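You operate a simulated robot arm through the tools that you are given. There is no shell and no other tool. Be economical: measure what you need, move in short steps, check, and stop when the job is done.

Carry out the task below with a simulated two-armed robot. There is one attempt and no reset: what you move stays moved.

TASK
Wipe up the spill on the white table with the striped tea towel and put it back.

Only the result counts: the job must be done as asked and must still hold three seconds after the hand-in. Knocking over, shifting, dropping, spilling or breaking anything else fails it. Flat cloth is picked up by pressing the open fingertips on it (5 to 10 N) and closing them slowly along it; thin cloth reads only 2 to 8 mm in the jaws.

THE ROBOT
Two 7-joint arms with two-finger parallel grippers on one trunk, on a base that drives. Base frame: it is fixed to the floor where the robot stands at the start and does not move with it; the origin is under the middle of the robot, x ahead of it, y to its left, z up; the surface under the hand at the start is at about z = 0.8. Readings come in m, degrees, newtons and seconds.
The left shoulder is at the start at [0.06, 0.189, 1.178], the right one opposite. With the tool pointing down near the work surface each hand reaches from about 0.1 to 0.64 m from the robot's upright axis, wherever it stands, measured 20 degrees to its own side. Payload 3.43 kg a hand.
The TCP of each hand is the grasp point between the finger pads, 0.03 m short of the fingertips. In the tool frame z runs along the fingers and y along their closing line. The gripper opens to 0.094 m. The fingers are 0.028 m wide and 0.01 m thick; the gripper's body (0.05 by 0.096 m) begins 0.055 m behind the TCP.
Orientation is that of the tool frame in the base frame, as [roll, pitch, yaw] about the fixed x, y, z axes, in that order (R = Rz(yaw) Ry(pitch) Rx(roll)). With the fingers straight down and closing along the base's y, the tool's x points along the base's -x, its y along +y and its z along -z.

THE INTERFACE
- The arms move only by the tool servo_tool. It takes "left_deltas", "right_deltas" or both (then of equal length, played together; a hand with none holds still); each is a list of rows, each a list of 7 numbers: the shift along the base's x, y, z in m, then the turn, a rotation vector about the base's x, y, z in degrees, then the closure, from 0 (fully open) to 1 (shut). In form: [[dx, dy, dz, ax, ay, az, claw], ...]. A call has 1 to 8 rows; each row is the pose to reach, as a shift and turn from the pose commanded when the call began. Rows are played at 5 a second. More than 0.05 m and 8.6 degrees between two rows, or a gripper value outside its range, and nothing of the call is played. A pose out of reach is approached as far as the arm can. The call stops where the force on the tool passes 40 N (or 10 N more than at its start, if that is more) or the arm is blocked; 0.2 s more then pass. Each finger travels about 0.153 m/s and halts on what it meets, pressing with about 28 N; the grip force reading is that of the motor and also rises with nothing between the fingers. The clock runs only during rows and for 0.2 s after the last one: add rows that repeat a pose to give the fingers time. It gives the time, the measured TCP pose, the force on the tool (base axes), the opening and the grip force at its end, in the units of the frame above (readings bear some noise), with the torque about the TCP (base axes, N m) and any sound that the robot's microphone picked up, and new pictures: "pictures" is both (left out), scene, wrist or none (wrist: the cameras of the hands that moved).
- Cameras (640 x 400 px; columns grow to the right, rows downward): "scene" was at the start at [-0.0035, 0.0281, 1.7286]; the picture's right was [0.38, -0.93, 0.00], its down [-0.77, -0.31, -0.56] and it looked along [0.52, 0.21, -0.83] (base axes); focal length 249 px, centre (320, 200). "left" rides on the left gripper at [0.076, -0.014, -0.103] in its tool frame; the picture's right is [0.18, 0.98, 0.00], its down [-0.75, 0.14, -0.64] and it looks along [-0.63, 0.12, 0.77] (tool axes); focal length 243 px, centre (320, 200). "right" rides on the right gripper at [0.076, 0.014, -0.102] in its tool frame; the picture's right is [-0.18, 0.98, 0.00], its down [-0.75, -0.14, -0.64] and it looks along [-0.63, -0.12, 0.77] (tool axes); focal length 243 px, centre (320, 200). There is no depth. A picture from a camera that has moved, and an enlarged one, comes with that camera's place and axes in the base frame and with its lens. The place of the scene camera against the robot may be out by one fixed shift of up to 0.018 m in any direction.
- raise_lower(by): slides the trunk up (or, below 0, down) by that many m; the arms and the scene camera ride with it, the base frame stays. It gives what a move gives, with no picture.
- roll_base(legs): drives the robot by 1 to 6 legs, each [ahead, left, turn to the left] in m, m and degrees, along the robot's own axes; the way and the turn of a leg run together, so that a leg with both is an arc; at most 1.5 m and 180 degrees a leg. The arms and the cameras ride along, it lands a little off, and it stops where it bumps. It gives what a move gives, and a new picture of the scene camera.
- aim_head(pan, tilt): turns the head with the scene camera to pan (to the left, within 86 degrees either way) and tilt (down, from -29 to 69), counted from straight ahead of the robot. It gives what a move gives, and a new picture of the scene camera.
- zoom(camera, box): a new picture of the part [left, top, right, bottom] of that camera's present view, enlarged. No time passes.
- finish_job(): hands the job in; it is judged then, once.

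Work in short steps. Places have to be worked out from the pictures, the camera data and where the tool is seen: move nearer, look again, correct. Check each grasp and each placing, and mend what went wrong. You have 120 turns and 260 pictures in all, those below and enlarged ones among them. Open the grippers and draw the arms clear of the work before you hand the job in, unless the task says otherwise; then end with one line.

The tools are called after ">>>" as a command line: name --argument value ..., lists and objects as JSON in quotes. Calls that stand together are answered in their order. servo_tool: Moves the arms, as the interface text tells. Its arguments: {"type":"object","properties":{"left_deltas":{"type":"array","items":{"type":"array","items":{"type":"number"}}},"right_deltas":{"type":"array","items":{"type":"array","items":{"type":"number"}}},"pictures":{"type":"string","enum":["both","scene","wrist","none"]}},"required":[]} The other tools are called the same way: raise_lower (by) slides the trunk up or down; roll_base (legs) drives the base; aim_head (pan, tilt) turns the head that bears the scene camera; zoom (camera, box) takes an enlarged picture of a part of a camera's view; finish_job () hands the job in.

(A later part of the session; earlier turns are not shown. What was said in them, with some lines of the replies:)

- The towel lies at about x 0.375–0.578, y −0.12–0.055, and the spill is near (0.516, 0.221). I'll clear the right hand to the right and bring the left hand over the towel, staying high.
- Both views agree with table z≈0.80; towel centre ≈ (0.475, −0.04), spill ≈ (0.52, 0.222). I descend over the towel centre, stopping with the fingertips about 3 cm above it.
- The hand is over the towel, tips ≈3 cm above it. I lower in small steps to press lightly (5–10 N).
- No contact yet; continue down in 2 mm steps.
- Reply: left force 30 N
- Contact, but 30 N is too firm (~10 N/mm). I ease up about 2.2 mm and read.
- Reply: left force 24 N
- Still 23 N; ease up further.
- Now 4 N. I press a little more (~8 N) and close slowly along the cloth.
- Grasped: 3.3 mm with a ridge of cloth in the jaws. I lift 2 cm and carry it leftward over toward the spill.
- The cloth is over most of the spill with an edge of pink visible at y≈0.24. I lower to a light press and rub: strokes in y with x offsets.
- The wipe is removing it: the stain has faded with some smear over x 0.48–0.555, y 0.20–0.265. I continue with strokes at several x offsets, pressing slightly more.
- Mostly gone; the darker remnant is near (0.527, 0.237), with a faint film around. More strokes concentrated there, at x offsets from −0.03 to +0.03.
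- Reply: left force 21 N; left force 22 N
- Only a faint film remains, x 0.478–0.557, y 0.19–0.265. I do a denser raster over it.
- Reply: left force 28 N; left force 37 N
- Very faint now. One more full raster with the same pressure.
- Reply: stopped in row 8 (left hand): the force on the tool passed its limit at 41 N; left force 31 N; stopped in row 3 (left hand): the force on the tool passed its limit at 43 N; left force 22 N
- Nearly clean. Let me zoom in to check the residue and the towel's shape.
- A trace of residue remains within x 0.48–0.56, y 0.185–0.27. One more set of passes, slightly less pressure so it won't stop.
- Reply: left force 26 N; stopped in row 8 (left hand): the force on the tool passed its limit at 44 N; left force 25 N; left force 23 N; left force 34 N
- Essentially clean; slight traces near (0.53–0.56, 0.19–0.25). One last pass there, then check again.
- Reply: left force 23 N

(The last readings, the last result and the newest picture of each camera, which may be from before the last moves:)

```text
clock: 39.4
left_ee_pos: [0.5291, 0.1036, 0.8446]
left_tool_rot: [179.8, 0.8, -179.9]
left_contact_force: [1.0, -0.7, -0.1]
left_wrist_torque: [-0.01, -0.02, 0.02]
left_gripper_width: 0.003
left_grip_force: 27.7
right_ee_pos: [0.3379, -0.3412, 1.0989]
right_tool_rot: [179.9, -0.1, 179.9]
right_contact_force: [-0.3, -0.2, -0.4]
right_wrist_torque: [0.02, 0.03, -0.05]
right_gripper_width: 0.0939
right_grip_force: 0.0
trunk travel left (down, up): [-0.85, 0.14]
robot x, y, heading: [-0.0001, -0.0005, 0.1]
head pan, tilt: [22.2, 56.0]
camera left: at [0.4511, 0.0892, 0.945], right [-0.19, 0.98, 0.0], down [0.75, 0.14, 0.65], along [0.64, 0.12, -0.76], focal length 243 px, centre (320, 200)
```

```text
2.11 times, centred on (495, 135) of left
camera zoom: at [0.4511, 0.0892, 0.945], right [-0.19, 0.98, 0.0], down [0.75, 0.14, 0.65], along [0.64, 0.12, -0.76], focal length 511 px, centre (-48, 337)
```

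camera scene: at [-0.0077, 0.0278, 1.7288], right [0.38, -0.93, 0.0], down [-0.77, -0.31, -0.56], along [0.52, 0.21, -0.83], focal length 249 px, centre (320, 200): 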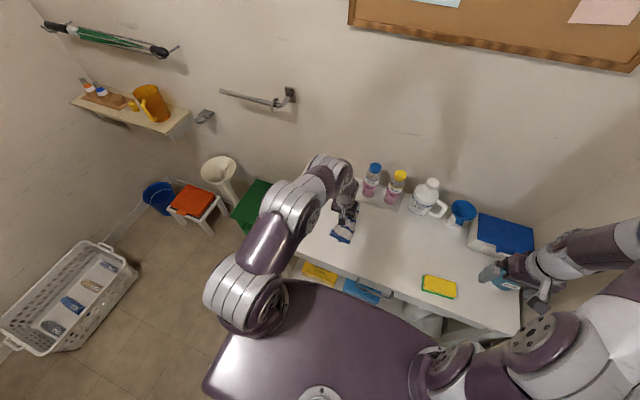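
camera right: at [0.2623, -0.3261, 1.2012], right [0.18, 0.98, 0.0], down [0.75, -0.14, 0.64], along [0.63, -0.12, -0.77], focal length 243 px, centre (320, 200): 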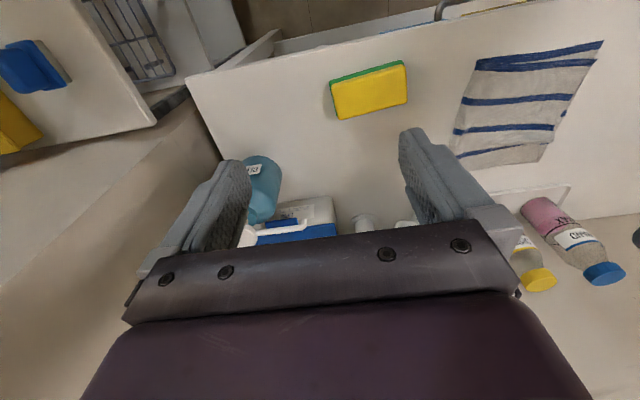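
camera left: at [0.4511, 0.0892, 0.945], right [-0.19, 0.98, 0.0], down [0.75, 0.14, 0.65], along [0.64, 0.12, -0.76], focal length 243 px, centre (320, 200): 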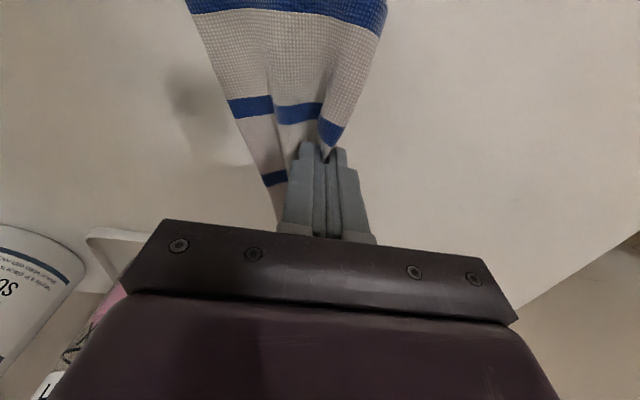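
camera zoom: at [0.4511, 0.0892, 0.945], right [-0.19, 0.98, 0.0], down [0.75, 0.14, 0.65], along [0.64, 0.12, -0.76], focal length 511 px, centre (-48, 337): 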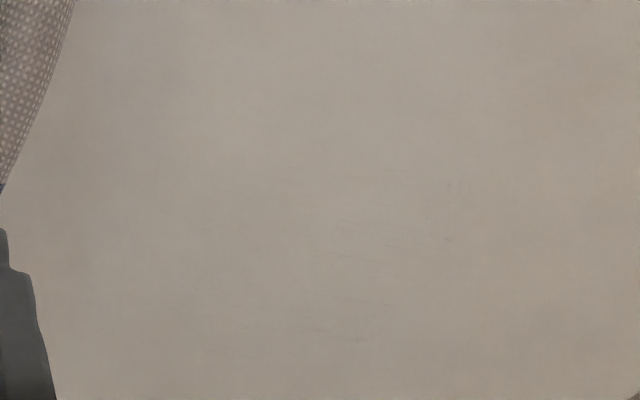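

The table is clean. Now I carry the towel back at low height to its original centre (0.475, −0.041).

>>> servo_tool --left_deltas '[[-0.015, -0.035, 0.015, 0, 0, 0, 1], [-0.03, -0.075, 0.015, 0, 0, 0, 1], [-0.045, -0.115, 0.015, 0, 0, 0, 1], [-0.054, -0.145, 0.01, 0, 0, 0, 1], [-0.054, -0.145, -0.008, 0, 0, 0, 1], [-0.054, -0.145, -0.008, 0, 0, 0, 1]]'

>>> zoom --camera "scene" --box '[280, 160, 480, 300]'

```text
clock: 40.8
left_ee_pos: [0.4775, -0.0425, 0.8346]
left_tool_rot: [179.9, 0.9, -179.9]
left_contact_force: [0.2, 0.1, 7.6]
left_wrist_torque: [0.02, -0.05, -0.01]
left_gripper_width: 0.0031
left_grip_force: 27.6
right_ee_pos: [0.3378, -0.3398, 1.1]
right_tool_rot: [180.0, 0.1, 179.9]
right_contact_force: [-0.9, 0.6, 0.4]
right_wrist_torque: [0.02, 0.0, 0.01]
right_gripper_width: 0.094
right_grip_force: 0.0
trunk travel left (down, up): [-0.85, 0.14]
robot x, y, heading: [-0.0007, -0.0012, -0.2]
head pan, tilt: [22.2, 56.0]
camera scene: at [-0.0048, 0.0273, 1.7288], right [0.38, -0.93, 0.0], down [-0.77, -0.31, -0.56], along [0.52, 0.21, -0.83], focal length 249 px, centre (320, 200)
camera left: at [0.3981, -0.0569, 0.9351], right [-0.19, 0.98, 0.0], down [0.74, 0.14, 0.65], along [0.64, 0.12, -0.76], focal length 243 px, centre (320, 200)
```

scene: 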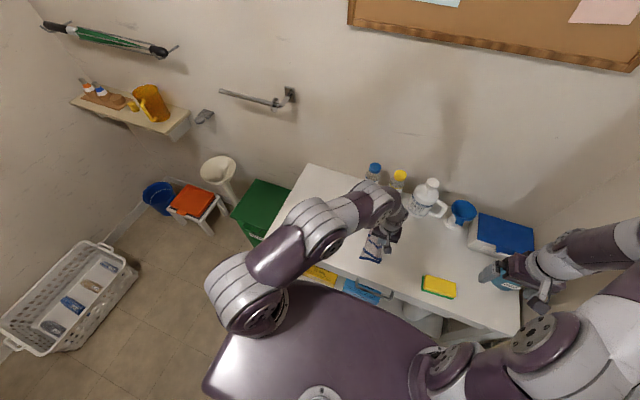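
left: 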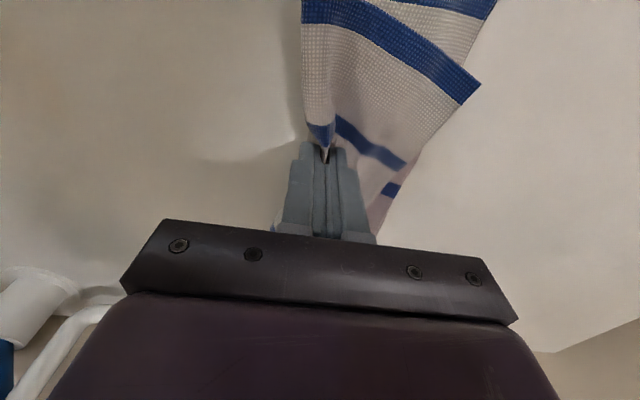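

```text
2.86 times, centred on (380, 230) of scene
camera zoom: at [-0.0048, 0.0273, 1.7288], right [0.38, -0.93, 0.0], down [-0.77, -0.31, -0.56], along [0.52, 0.21, -0.83], focal length 710 px, centre (149, 114)
```

zoom: 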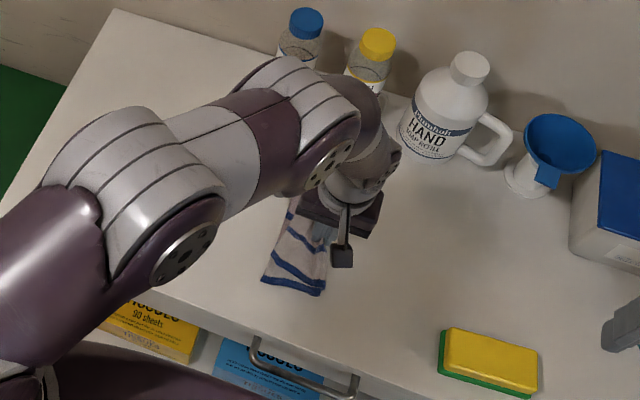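

The towel lies folded mostly on the +y side of the fingers. I shift about 3 cm further right so its body sits over the original spot, then release slowly and back straight up.

>>> servo_tool --left_deltas '[[0, 0, 0.006, 0, 0, 0, 1], [0, -0.03, 0.006, 0, 0, 0, 1], [0, -0.03, 0.001, 0, 0, 0, 1], [0, -0.03, 0.001, 0, 0, 0, 0.85], [0, -0.03, 0.001, 0, 0, 0, 0.7], [0, -0.03, 0.03, 0, 0, 0, 0.7], [0, -0.03, 0.075, 0, 0, 0, 0.7], [0, -0.03, 0.12, 0, 0, 0, 0.7]]'

```text
clock: 42.6
left_ee_pos: [0.4762, -0.0692, 0.9553]
left_tool_rot: [179.8, 0.7, -179.9]
left_contact_force: [-0.2, -0.1, 0.6]
left_wrist_torque: [-0.06, 0.0, 0.0]
left_gripper_width: 0.0281
left_grip_force: 0.0
right_ee_pos: [0.3382, -0.34, 1.0993]
right_tool_rot: [180.0, 0.0, 180.0]
right_contact_force: [-0.2, 0.5, 0.7]
right_wrist_torque: [0.0, -0.03, -0.01]
right_gripper_width: 0.094
right_grip_force: 0.1
trunk travel left (down, up): [-0.85, 0.14]
robot x, y, heading: [0.0009, -0.0042, 0.1]
head pan, tilt: [22.2, 56.0]
camera scene: at [-0.0043, 0.0276, 1.7286], right [0.38, -0.93, 0.0], down [-0.77, -0.31, -0.56], along [0.52, 0.21, -0.83], focal length 249 px, centre (320, 200)
camera left: at [0.398, -0.0846, 1.0558], right [-0.19, 0.98, 0.0], down [0.74, 0.14, 0.65], along [0.64, 0.12, -0.76], focal length 243 px, centre (320, 200)
```

scene: 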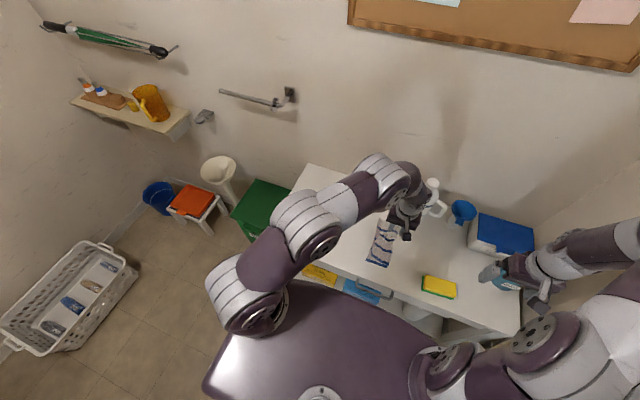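
left: 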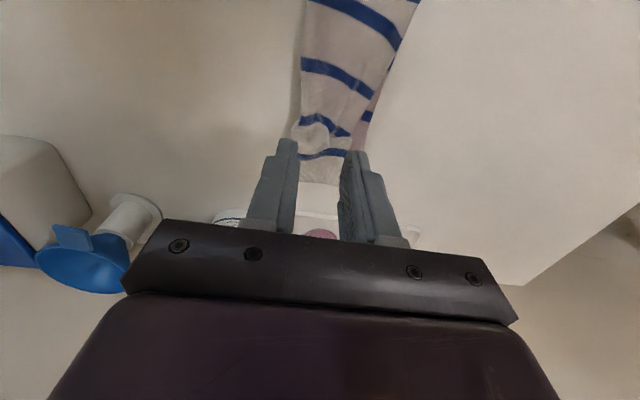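

Released. I withdraw the left hand up and to the left to see the whole towel.

>>> servo_tool --left_deltas '[[-0.02, 0.03, 0.04, 0, 0, 0, 0.7], [-0.04, 0.06, 0.08, 0, 0, 0, 0.7], [-0.08, 0.08, 0.12, 0, 0, 0, 0.7], [-0.12, 0.1, 0.14, 0, 0, 0, 0.7], [-0.13, 0.11, 0.14, 0, 0, 0, 0.7]]'

>>> zoom --camera "scene" --box '[280, 160, 480, 300]'

```text
refused: row 1 steps farther than a row can; nothing moved
```

```text
2.86 times, centred on (380, 230) of scene
camera zoom: at [-0.0043, 0.0276, 1.7286], right [0.38, -0.93, 0.0], down [-0.77, -0.31, -0.56], along [0.52, 0.21, -0.83], focal length 710 px, centre (149, 114)
```

zoom: 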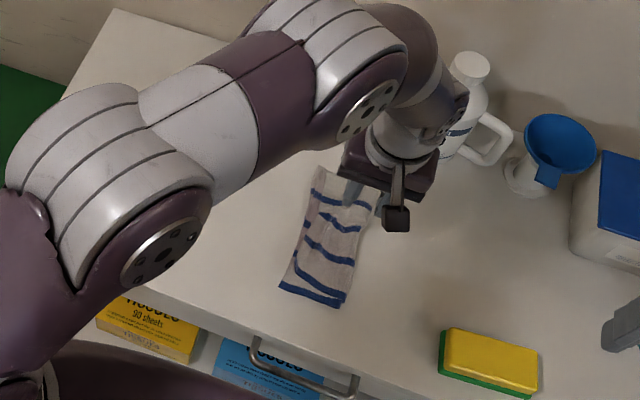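

Smaller steps.

>>> servo_tool --left_deltas '[[-0.01, 0.02, 0.035, 0, 0, 0, 0.7], [-0.03, 0.04, 0.07, 0, 0, 0, 0.7], [-0.05, 0.06, 0.1, 0, 0, 0, 0.7], [-0.08, 0.08, 0.125, 0, 0, 0, 0.5], [-0.11, 0.1, 0.14, 0, 0, 0, 0.3], [-0.13, 0.11, 0.14, 0, 0, 0, 0.3]]'

>>> zoom --camera "scene" --box '[280, 160, 480, 300]'

```text
clock: 44.0
left_ee_pos: [0.3443, 0.0392, 1.0927]
left_tool_rot: [179.8, 0.8, -179.8]
left_contact_force: [-0.3, -0.5, 0.1]
left_wrist_torque: [0.03, -0.01, 0.04]
left_gripper_width: 0.0657
left_grip_force: 0.1
right_ee_pos: [0.3381, -0.3394, 1.0988]
right_tool_rot: [-180.0, 0.0, 179.9]
right_contact_force: [-0.3, -1.1, 0.7]
right_wrist_torque: [0.0, 0.02, 0.0]
right_gripper_width: 0.0938
right_grip_force: 0.0
trunk travel left (down, up): [-0.85, 0.14]
robot x, y, heading: [-0.0001, -0.003, -0.1]
head pan, tilt: [22.2, 56.0]
camera scene: at [-0.0035, 0.0276, 1.7286], right [0.38, -0.93, 0.0], down [-0.77, -0.31, -0.56], along [0.52, 0.21, -0.83], focal length 249 px, centre (320, 200)
camera left: at [0.2671, 0.0248, 1.1951], right [-0.19, 0.98, 0.0], down [0.74, 0.14, 0.65], along [0.64, 0.12, -0.76], focal length 243 px, centre (320, 200)
```

scene: 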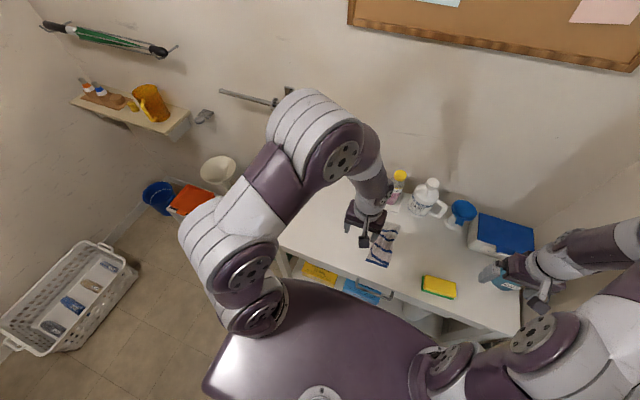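
left: 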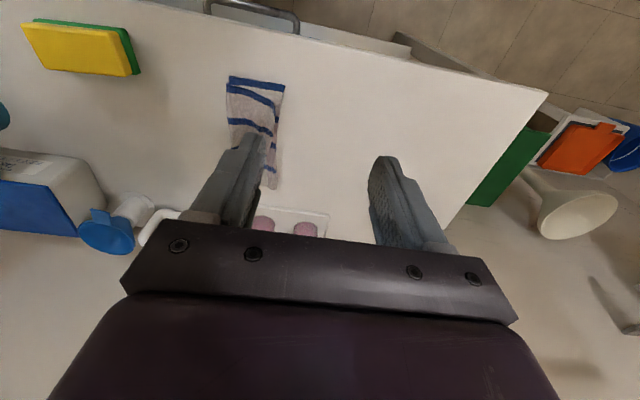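

```text
2.86 times, centred on (380, 230) of scene
camera zoom: at [-0.0035, 0.0276, 1.7286], right [0.38, -0.93, 0.0], down [-0.77, -0.31, -0.56], along [0.52, 0.21, -0.83], focal length 710 px, centre (149, 114)
```

zoom: 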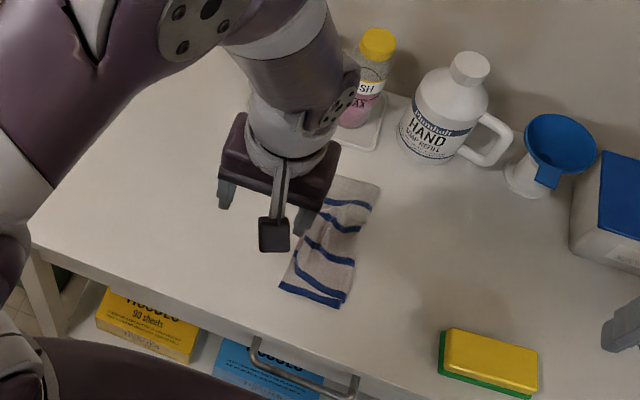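

The towel lies folded lengthwise at x 0.385–0.585, y −0.10–−0.01, within its original footprint and centred near the old centre. I move the left hand to its starting side and check the table once more.

>>> servo_tool --left_deltas '[[0, 0.045, 0, 0, 0, 0, 0], [0, 0.09, 0, 0, 0, 0, 0], [0, 0.135, 0, 0, 0, 0, 0], [0, 0.18, 0, 0, 0, 0, 0], [0, 0.225, 0, 0, 0, 0, 0], [0, 0.27, 0, 0, 0, 0, 0], [0, 0.3, 0, 0, 0, 0, 0], [0, 0.3, 0, 0, 0, 0, 0]]'

>>> zoom --camera "scene" --box '[260, 150, 460, 290]'

>>> zoom --camera "left" --box '[0, 0, 400, 230]'

```text
clock: 45.8
left_ee_pos: [0.3437, 0.3374, 1.095]
left_tool_rot: [179.8, 0.8, -180.0]
left_contact_force: [-0.1, 0.3, 0.4]
left_wrist_torque: [0.03, 0.0, -0.02]
left_gripper_width: 0.0938
left_grip_force: 0.0
right_ee_pos: [0.3386, -0.3405, 1.099]
right_tool_rot: [180.0, 0.0, -180.0]
right_contact_force: [0.4, 0.9, 0.1]
right_wrist_torque: [-0.01, -0.01, -0.01]
right_gripper_width: 0.094
right_grip_force: 0.1
trunk travel left (down, up): [-0.85, 0.14]
robot x, y, heading: [0.0029, 0.0023, -0.1]
head pan, tilt: [22.2, 56.0]
camera scene: at [-0.0035, 0.0266, 1.7287], right [0.38, -0.93, 0.0], down [-0.77, -0.31, -0.56], along [0.52, 0.21, -0.83], focal length 249 px, centre (320, 200)
camera left: at [0.2661, 0.3227, 1.1958], right [-0.19, 0.98, 0.0], down [0.74, 0.14, 0.65], along [0.64, 0.12, -0.76], focal length 243 px, centre (320, 200)
```

scene: 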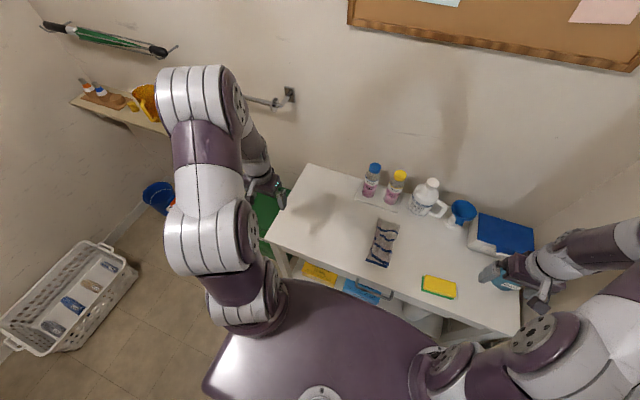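
left: 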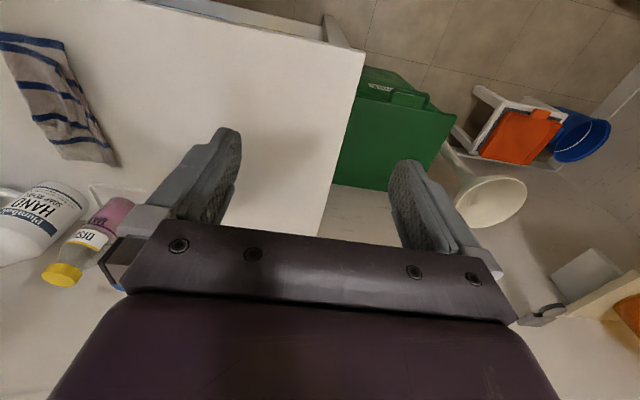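

```text
2.86 times, centred on (360, 220) of scene
camera zoom: at [-0.0035, 0.0266, 1.7287], right [0.38, -0.93, 0.0], down [-0.77, -0.31, -0.56], along [0.52, 0.21, -0.83], focal length 710 px, centre (206, 143)
```

zoom: 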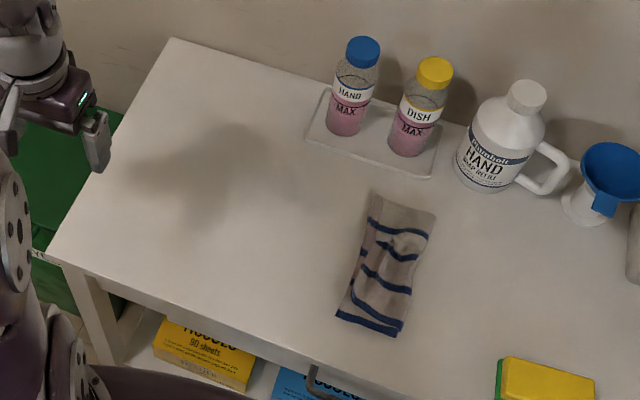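

```text
1.60 times, centred on (200, 115) of left
camera zoom: at [0.2661, 0.3227, 1.1958], right [-0.19, 0.98, 0.0], down [0.74, 0.14, 0.65], along [0.64, 0.12, -0.76], focal length 388 px, centre (512, 336)
```

zoom: 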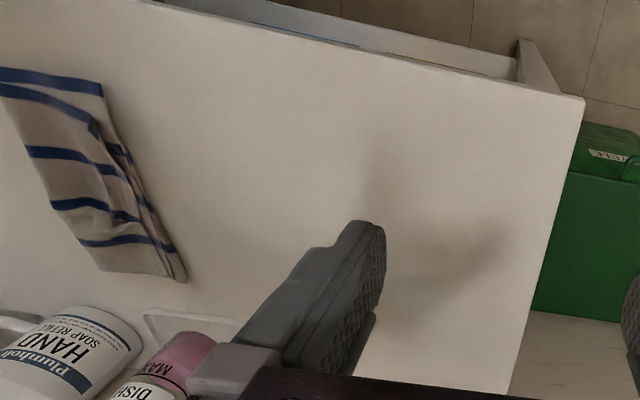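

The spill is gone (only arm shadow remains), the towel is back in its place, and nothing else has moved. Handing in.

>>> finish_job

```text
The job is handed in.
```

I wiped up the spill and put the striped towel back in its original place; it now lies folded lengthwise rather than spread out, and nothing else on the table was moved.
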